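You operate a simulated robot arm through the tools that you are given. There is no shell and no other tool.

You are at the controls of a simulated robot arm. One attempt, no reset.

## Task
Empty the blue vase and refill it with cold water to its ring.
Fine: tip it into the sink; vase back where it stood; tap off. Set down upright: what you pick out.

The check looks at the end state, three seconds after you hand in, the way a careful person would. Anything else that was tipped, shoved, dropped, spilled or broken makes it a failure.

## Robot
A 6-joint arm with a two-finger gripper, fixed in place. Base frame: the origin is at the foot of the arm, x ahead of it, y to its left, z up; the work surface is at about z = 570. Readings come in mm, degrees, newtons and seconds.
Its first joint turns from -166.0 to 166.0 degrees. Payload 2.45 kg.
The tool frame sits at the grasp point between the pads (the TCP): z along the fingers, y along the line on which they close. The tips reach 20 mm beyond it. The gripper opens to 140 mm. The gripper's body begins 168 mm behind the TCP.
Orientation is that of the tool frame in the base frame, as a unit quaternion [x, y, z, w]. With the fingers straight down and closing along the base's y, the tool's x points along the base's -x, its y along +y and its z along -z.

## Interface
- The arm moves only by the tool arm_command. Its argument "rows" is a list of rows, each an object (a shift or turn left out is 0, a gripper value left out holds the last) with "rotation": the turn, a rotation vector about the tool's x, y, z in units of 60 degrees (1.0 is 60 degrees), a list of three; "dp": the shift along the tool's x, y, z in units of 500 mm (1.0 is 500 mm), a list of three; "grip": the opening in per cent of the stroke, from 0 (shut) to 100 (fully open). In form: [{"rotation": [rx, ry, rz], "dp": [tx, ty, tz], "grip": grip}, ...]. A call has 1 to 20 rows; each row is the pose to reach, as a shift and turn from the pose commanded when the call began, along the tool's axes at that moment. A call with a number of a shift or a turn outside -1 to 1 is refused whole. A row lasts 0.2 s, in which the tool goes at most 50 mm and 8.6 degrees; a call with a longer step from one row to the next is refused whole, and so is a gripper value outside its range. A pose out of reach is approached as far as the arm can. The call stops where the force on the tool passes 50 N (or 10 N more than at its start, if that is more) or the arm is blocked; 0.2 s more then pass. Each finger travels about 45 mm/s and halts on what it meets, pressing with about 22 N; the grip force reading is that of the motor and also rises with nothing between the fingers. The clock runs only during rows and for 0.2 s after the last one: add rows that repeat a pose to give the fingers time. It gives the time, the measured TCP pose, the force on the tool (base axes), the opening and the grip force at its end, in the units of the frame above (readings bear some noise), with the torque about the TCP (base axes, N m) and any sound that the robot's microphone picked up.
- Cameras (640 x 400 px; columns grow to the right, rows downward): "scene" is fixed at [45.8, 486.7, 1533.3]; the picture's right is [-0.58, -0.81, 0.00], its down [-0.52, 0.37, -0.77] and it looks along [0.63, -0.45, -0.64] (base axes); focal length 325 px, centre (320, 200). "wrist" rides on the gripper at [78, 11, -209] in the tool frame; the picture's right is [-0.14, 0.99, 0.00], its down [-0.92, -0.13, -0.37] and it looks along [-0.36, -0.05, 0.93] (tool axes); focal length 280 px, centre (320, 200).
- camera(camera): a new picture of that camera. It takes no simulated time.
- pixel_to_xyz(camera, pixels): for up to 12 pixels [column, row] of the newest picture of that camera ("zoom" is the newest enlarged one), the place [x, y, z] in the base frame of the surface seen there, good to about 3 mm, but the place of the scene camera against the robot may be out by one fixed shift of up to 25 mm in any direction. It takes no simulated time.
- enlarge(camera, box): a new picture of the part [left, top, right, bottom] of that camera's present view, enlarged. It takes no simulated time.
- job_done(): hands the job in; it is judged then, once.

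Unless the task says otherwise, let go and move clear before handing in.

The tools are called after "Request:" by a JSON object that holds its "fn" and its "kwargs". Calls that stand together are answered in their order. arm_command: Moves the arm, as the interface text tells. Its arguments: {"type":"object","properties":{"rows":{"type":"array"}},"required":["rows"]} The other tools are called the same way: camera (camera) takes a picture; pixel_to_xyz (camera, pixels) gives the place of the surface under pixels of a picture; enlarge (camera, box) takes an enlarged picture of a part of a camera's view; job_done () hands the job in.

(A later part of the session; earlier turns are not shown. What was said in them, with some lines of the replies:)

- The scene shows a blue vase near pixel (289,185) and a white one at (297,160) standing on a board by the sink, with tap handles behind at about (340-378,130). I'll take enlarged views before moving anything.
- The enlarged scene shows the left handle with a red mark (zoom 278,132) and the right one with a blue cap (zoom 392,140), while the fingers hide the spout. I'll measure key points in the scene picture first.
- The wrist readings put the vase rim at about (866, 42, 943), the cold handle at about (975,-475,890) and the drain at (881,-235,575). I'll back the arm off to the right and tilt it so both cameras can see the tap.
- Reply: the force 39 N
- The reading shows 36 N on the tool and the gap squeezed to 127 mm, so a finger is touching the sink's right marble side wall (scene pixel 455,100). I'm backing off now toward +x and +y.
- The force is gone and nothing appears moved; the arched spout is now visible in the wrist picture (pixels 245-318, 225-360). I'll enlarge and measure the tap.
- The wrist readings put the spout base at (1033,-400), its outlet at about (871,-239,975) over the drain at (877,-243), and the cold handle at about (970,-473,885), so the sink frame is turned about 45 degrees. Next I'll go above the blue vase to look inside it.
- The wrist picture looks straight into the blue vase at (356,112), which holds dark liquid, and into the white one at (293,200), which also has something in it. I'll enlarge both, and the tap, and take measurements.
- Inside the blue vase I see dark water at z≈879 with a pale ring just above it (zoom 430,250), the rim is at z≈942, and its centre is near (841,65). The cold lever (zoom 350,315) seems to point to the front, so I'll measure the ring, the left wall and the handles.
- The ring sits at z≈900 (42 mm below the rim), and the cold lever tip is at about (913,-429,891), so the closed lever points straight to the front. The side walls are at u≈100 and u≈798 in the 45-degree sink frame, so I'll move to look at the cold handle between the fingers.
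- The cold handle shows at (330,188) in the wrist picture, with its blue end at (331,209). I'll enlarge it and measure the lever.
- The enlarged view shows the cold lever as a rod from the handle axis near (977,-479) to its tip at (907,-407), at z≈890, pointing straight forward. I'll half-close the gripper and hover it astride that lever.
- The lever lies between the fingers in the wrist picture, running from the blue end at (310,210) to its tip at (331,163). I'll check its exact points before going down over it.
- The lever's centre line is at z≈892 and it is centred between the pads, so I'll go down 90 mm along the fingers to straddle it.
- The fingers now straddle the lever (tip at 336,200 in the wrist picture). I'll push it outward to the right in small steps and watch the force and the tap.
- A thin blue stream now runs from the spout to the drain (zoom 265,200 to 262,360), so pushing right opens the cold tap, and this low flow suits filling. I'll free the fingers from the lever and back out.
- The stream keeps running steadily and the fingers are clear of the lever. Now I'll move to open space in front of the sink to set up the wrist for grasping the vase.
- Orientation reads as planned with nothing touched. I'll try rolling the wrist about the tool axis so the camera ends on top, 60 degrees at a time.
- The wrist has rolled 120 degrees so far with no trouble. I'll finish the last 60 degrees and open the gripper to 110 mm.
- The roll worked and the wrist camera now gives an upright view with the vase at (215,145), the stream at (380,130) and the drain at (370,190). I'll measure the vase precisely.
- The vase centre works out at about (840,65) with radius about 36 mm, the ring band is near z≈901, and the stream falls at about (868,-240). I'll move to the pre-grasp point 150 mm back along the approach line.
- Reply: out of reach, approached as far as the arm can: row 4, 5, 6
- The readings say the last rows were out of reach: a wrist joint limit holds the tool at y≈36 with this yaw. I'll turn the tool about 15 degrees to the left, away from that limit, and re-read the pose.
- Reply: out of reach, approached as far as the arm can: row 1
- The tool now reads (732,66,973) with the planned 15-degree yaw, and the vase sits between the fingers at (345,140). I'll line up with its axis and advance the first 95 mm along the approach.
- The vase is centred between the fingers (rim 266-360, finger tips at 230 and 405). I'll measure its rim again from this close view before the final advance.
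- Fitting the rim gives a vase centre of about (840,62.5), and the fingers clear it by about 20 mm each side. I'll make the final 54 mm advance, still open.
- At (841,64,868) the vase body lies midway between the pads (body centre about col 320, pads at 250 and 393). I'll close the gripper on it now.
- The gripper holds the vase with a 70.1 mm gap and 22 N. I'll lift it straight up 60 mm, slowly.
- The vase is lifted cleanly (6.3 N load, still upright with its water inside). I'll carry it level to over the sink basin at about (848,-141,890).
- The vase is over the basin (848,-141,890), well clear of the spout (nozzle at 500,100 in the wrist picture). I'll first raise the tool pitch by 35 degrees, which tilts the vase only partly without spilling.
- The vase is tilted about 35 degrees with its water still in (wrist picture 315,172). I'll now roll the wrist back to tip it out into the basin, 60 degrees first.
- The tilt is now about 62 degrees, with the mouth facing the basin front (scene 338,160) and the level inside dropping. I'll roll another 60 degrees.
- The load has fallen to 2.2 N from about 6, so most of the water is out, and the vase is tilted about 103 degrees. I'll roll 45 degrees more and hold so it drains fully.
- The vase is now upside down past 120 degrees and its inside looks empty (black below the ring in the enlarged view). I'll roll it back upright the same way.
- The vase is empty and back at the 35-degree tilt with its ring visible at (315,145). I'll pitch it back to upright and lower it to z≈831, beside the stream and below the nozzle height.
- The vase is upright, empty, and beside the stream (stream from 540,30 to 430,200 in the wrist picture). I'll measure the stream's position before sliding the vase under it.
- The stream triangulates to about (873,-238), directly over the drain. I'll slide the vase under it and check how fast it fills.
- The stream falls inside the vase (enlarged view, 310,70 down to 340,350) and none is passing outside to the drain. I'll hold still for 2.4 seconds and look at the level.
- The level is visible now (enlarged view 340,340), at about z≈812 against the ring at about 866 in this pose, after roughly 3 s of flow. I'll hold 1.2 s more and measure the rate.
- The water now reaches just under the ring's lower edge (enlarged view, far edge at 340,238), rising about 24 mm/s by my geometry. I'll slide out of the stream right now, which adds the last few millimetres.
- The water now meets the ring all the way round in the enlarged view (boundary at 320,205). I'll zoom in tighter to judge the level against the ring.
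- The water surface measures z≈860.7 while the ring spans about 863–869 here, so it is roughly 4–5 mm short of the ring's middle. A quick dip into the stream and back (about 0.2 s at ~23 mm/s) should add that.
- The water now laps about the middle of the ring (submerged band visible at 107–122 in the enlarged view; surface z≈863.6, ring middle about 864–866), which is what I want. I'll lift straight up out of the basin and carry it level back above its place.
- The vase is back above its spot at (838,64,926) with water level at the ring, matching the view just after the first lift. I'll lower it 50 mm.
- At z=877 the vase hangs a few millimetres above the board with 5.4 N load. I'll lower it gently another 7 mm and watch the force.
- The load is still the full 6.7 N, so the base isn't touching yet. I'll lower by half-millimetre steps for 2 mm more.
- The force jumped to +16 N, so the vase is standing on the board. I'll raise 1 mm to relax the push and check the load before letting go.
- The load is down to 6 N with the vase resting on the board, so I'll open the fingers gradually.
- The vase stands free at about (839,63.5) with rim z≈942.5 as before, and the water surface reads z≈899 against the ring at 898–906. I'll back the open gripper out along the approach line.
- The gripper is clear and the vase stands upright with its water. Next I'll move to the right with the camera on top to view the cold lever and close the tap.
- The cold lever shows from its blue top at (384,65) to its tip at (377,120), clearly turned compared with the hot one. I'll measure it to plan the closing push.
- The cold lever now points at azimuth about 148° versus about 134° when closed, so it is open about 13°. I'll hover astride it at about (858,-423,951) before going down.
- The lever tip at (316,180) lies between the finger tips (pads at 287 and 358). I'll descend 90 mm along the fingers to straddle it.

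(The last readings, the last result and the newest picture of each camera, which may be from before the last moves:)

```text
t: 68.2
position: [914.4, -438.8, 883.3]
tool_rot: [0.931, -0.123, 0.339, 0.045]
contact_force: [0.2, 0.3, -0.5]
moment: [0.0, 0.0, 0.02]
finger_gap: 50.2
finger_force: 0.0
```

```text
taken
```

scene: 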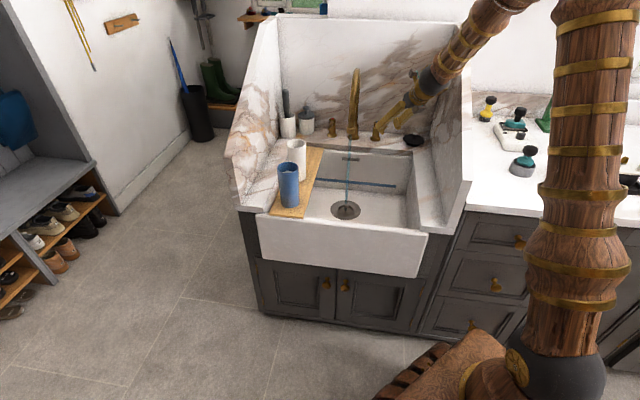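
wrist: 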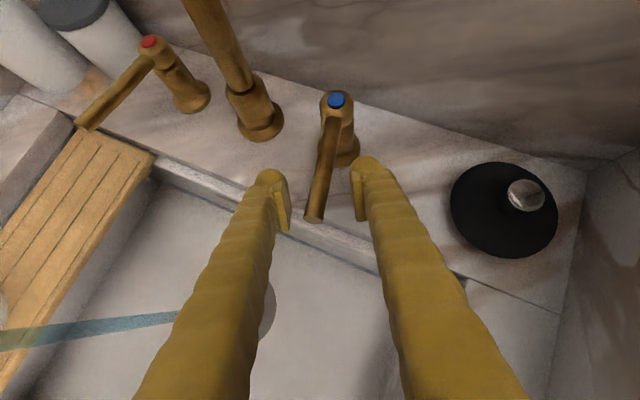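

The fingers straddle the lever (tip at 315,215). I'll push it back to the left in 4 mm steps and check the tap.

Request:
{"fn": "arm_command", "kwargs": {"rows": [{"dp": [0.0025, -0.0073, 0.0021]}, {"dp": [0.005, -0.0146, 0.0042]}, {"dp": [0.0075, -0.0219, 0.0063]}, {"dp": [0.01, -0.0292, 0.0084]}, {"dp": [0.0125, -0.0366, 0.0105]}, {"dp": [0.0149, -0.0439, 0.0125]}, {"dp": [0.0174, -0.0512, 0.0146]}, {"dp": [0.0199, -0.0585, 0.0167]}]}}

Request:
{"fn": "camera", "kwargs": {"camera": "wrist"}}

Request:
{"fn": "camera", "kwargs": {"camera": "scene"}}

```text
t: 70.0
position: [932.5, -412.9, 881.1]
tool_rot: [0.932, -0.122, 0.338, 0.044]
contact_force: [-21.1, -8.6, -3.8]
moment: [0.24, -0.01, -0.75]
finger_gap: 59.7
finger_force: 6.5
```

```text
taken
```

wrist: 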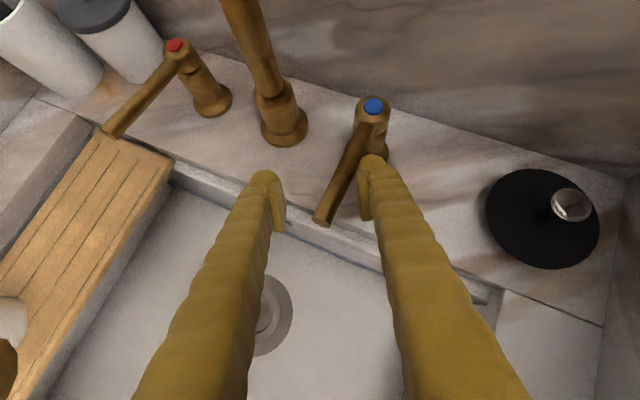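

```text
taken
```

scene: 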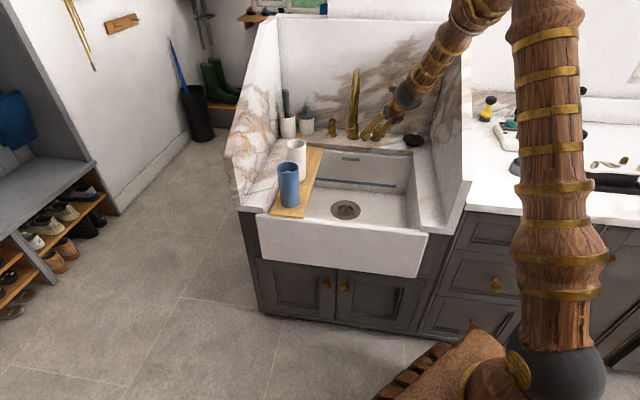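

The push met firm resistance (21 N, gap sprung to 60 mm), and the stream is gone from both pictures, so the tap is at its closed stop. I'll ease off the lever and withdraw upward along the fingers.

Request:
{"fn": "arm_command", "kwargs": {"rows": [{"dp": [-0.004, 0.0117, -0.0034]}, {"dp": [-0.0079, 0.0234, -0.0067]}, {"dp": [-0.0095, 0.028, -0.008]}, {"dp": [-0.0095, 0.028, -0.058]}, {"dp": [-0.0095, 0.028, -0.108]}, {"dp": [-0.0095, 0.028, -0.158]}, {"dp": [-0.0095, 0.028, -0.208]}, {"dp": [-0.0095, 0.028, -0.268]}]}}

Request:
{"fn": "camera", "kwargs": {"camera": "wrist"}}

Request:
{"fn": "enlarge", "kwargs": {"camera": "scene", "box": [240, 60, 460, 230]}}

```text
t: 71.8
position: [841.5, -403.0, 979.2]
tool_rot: [0.932, -0.123, 0.338, 0.045]
contact_force: [-0.4, -0.4, -0.4]
moment: [-0.02, -0.04, -0.03]
finger_gap: 50.4
finger_force: 0.0
```

```text
taken
```

wrist: 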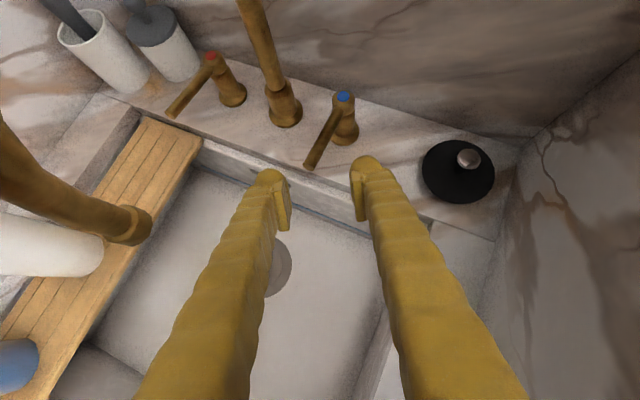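

```text
2.35 times, centred on (350, 145) of scene
```

zoom: 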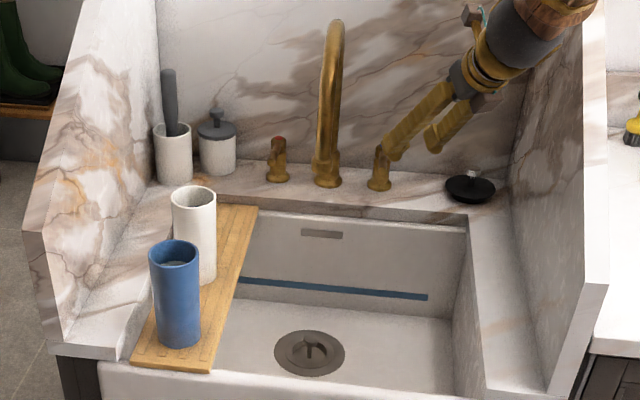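

Water is off: no stream under the nozzle, and the cold lever (342,97 to 310,168) looks parallel to the hot one. I'll verify the lever angle by measurement.

Request:
{"fn": "pixel_to_xyz", "kwargs": {"camera": "wrist", "pixels": [[343, 97], [330, 125], [320, 147], [311, 165], [211, 56], [195, 80], [172, 112], [130, 225], [138, 240]]}}

Request:
{"fn": "enlarge", "kwargs": {"camera": "wrist", "box": [80, 180, 320, 330]}}

```text
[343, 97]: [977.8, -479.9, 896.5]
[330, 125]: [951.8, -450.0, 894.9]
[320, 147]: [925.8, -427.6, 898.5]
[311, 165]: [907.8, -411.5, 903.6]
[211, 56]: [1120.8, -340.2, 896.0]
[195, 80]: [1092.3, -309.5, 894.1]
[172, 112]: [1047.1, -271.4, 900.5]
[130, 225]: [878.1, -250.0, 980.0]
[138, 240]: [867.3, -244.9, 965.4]
```

```text
2.67 times, centred on (200, 255) of wrist
```

zoom: 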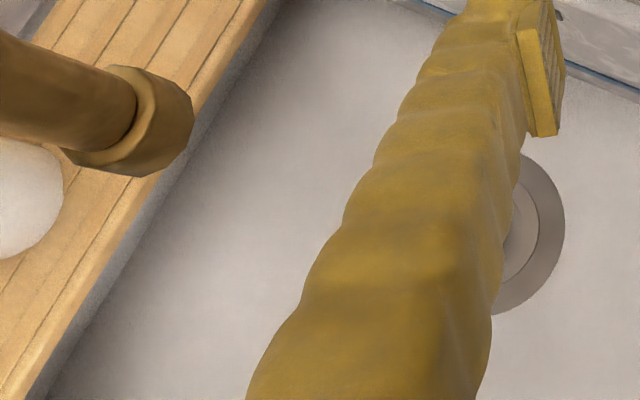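

The cold lever now points at about 135.6° and the untouched hot lever measures 137° from the same view, so it is closed. I'll zoom closely at the nozzle and drain in the scene picture to make sure not even a trickle remains.

Request:
{"fn": "enlarge", "kwargs": {"camera": "scene", "box": [325, 120, 375, 170]}}

Request:
{"fn": "enlarge", "kwargs": {"camera": "scene", "box": [320, 170, 380, 225]}}

Request:
{"fn": "enlarge", "kwargs": {"camera": "scene", "box": [260, 130, 330, 220]}}

```text
8.00 times, centred on (350, 145) of scene
```

zoom: 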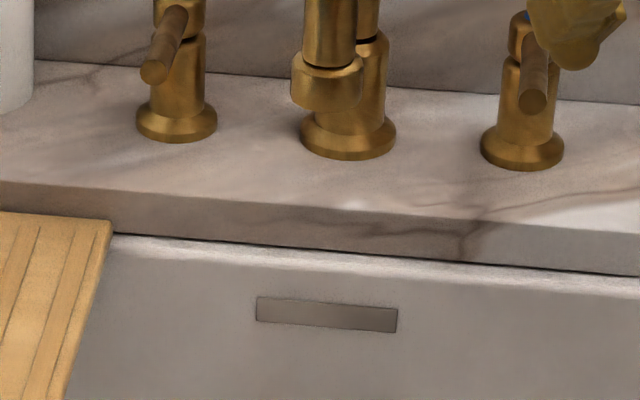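

```text
7.27 times, centred on (350, 198) of scene
```

zoom: 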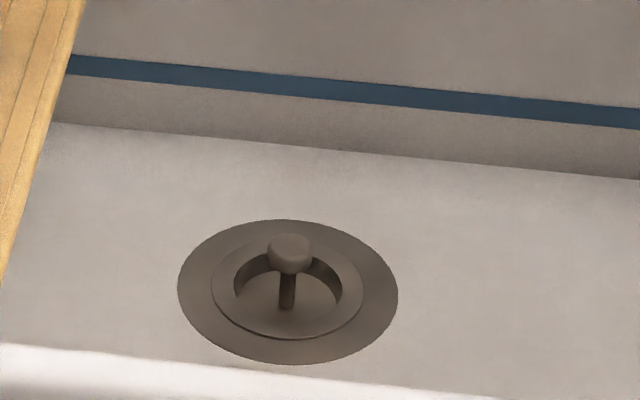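

```text
4.44 times, centred on (295, 175) of scene
```

zoom: 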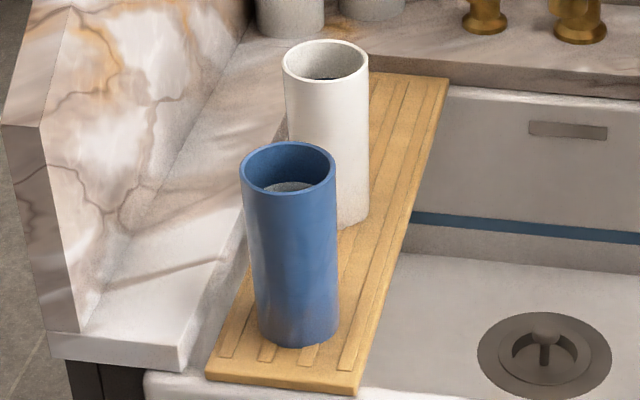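

No trickle remains at the nozzle or drain, and the blue vase, white vase and board look as at the start. I'll pull back clear of the spout, then go look at the vase level once more from above.

Request:
{"fn": "arm_command", "kwargs": {"rows": [{"dp": [-0.0314, -0.0197, -0.0708]}, {"dp": [-0.0628, -0.0394, -0.1415]}, {"dp": [-0.0942, -0.0591, -0.2123]}, {"dp": [-0.1256, -0.0788, -0.283]}]}}

Request:
{"fn": "arm_command", "kwargs": {"rows": [{"dp": [-0.024, -0.0846, -0.0136], "rotation": [0.0422, 0.0102, -0.0461]}, {"dp": [-0.048, -0.1693, -0.0272], "rotation": [0.0845, 0.0204, -0.0922]}, {"dp": [-0.0719, -0.2539, -0.0408], "rotation": [0.1267, 0.0305, -0.1383]}, {"dp": [-0.0959, -0.3385, -0.0544], "rotation": [0.1689, 0.0407, -0.1844]}, {"dp": [-0.1199, -0.4231, -0.068], "rotation": [0.2111, 0.0509, -0.2304]}, {"dp": [-0.1439, -0.5078, -0.0816], "rotation": [0.2534, 0.0611, -0.2765]}, {"dp": [-0.1678, -0.5924, -0.0952], "rotation": [0.2956, 0.0712, -0.3226]}, {"dp": [-0.1918, -0.677, -0.1088], "rotation": [0.3378, 0.0814, -0.3687]}]}}

Request:
{"fn": "camera", "kwargs": {"camera": "wrist"}}

Request:
{"fn": "enlarge", "kwargs": {"camera": "wrist", "box": [270, 70, 370, 200]}}

Request:
{"fn": "camera", "kwargs": {"camera": "scene"}}

```text
t: 72.8
position: [720.0, -332.1, 1047.9]
tool_rot: [0.932, -0.123, 0.338, 0.045]
contact_force: [0.3, 0.3, -0.3]
moment: [0.01, -0.03, 0.05]
finger_gap: 50.3
finger_force: 0.1
```

```text
t: 74.6
position: [702.8, 25.3, 1029.8]
tool_rot: [0.916, 0.12, 0.38, -0.05]
contact_force: [-0.1, 0.2, -0.3]
moment: [-0.02, 0.01, -0.01]
finger_gap: 50.5
finger_force: 0.0
```

```text
taken
```

wrist: 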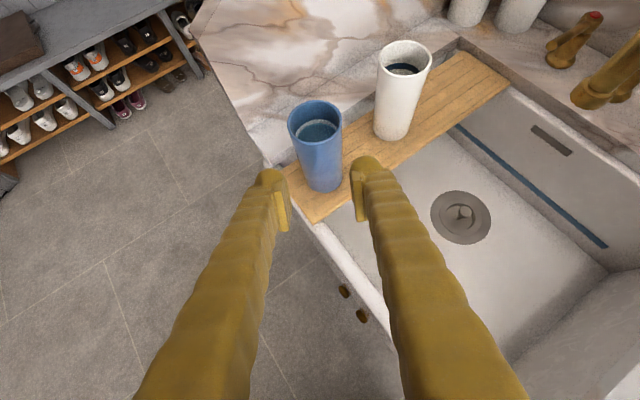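

```text
3.08 times, centred on (320, 135) of wrist
```

zoom: 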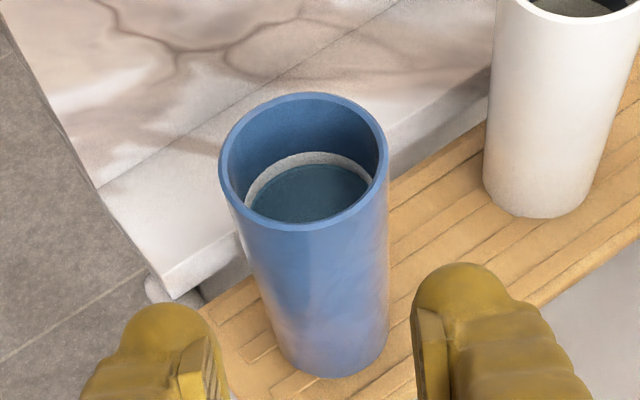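

```text
taken
```

scene: 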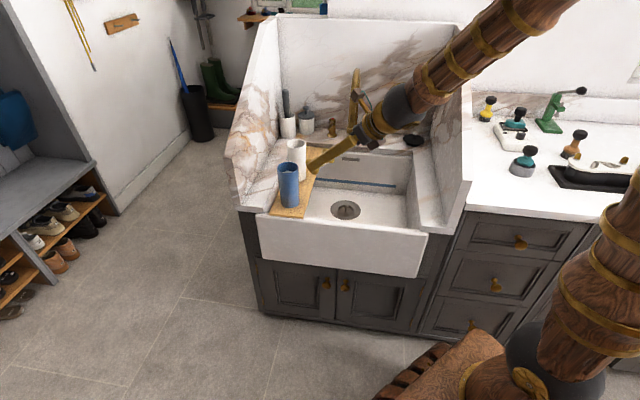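

The water sits at the ring, the vase stands upright on the board where it was, and no stream shows. I'll take one last set of level and position measurements.

Request:
{"fn": "pixel_to_xyz", "kwargs": {"camera": "wrist", "pixels": [[316, 130], [312, 133], [322, 132], [318, 126], [320, 121], [318, 136], [308, 130], [315, 100], [312, 143], [290, 120], [341, 122]]}}

Request:
{"fn": "enlarge", "kwargs": {"camera": "wrist", "box": [290, 100, 345, 145]}}

```text
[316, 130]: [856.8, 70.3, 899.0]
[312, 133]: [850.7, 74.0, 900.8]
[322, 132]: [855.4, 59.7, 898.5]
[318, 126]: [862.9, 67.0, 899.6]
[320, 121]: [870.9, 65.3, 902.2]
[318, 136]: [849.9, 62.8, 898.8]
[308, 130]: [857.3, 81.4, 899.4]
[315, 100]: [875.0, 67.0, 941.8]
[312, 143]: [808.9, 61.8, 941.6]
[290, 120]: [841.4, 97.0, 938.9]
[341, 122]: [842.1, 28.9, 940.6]
```

```text
8.89 times, centred on (318, 122) of wrist
```

zoom: 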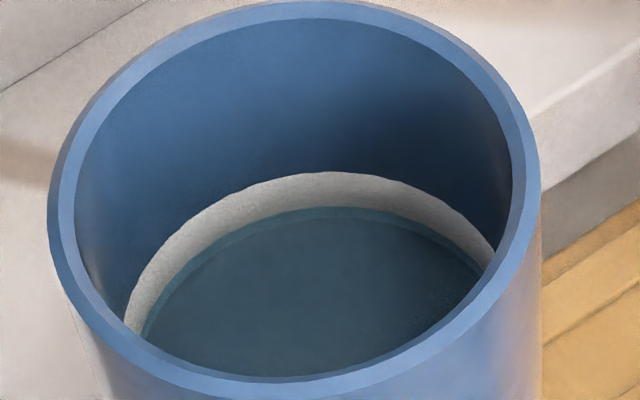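

The water surface reads z≈899.4 and laps the lower-middle part of the ring. The vase centre is at about (842,64), within 2 mm of where it stood; the tap is off, everything else is in place and the gripper is clear. I'm handing in.

Request:
{"fn": "job_done", "kwargs": {}}

```text
The job is handed in.
```

The blue vase was emptied into the sink, refilled with cold water to its ring, and set back upright where it stood. The tap is off.

- **Level:** the water surface measures z≈899. The ring spans about 898–906, so the water covers the lower part of the ring, roughly 2–3 mm below its middle.
- **Vase position:** its centre is at about (842, 64), within about 2 mm of where it started.
- **Tap:** the cold lever is back at its closed stop, and I saw no trickle at the nozzle or drain. I never touched the hot lever.
- **Surroundings:** early on, one finger pressed the right marble side wall with about 36 N before I backed off. I saw nothing moved by it. The white vase, board and plug look as they did at the start.

The gripper is open and clear of everything.
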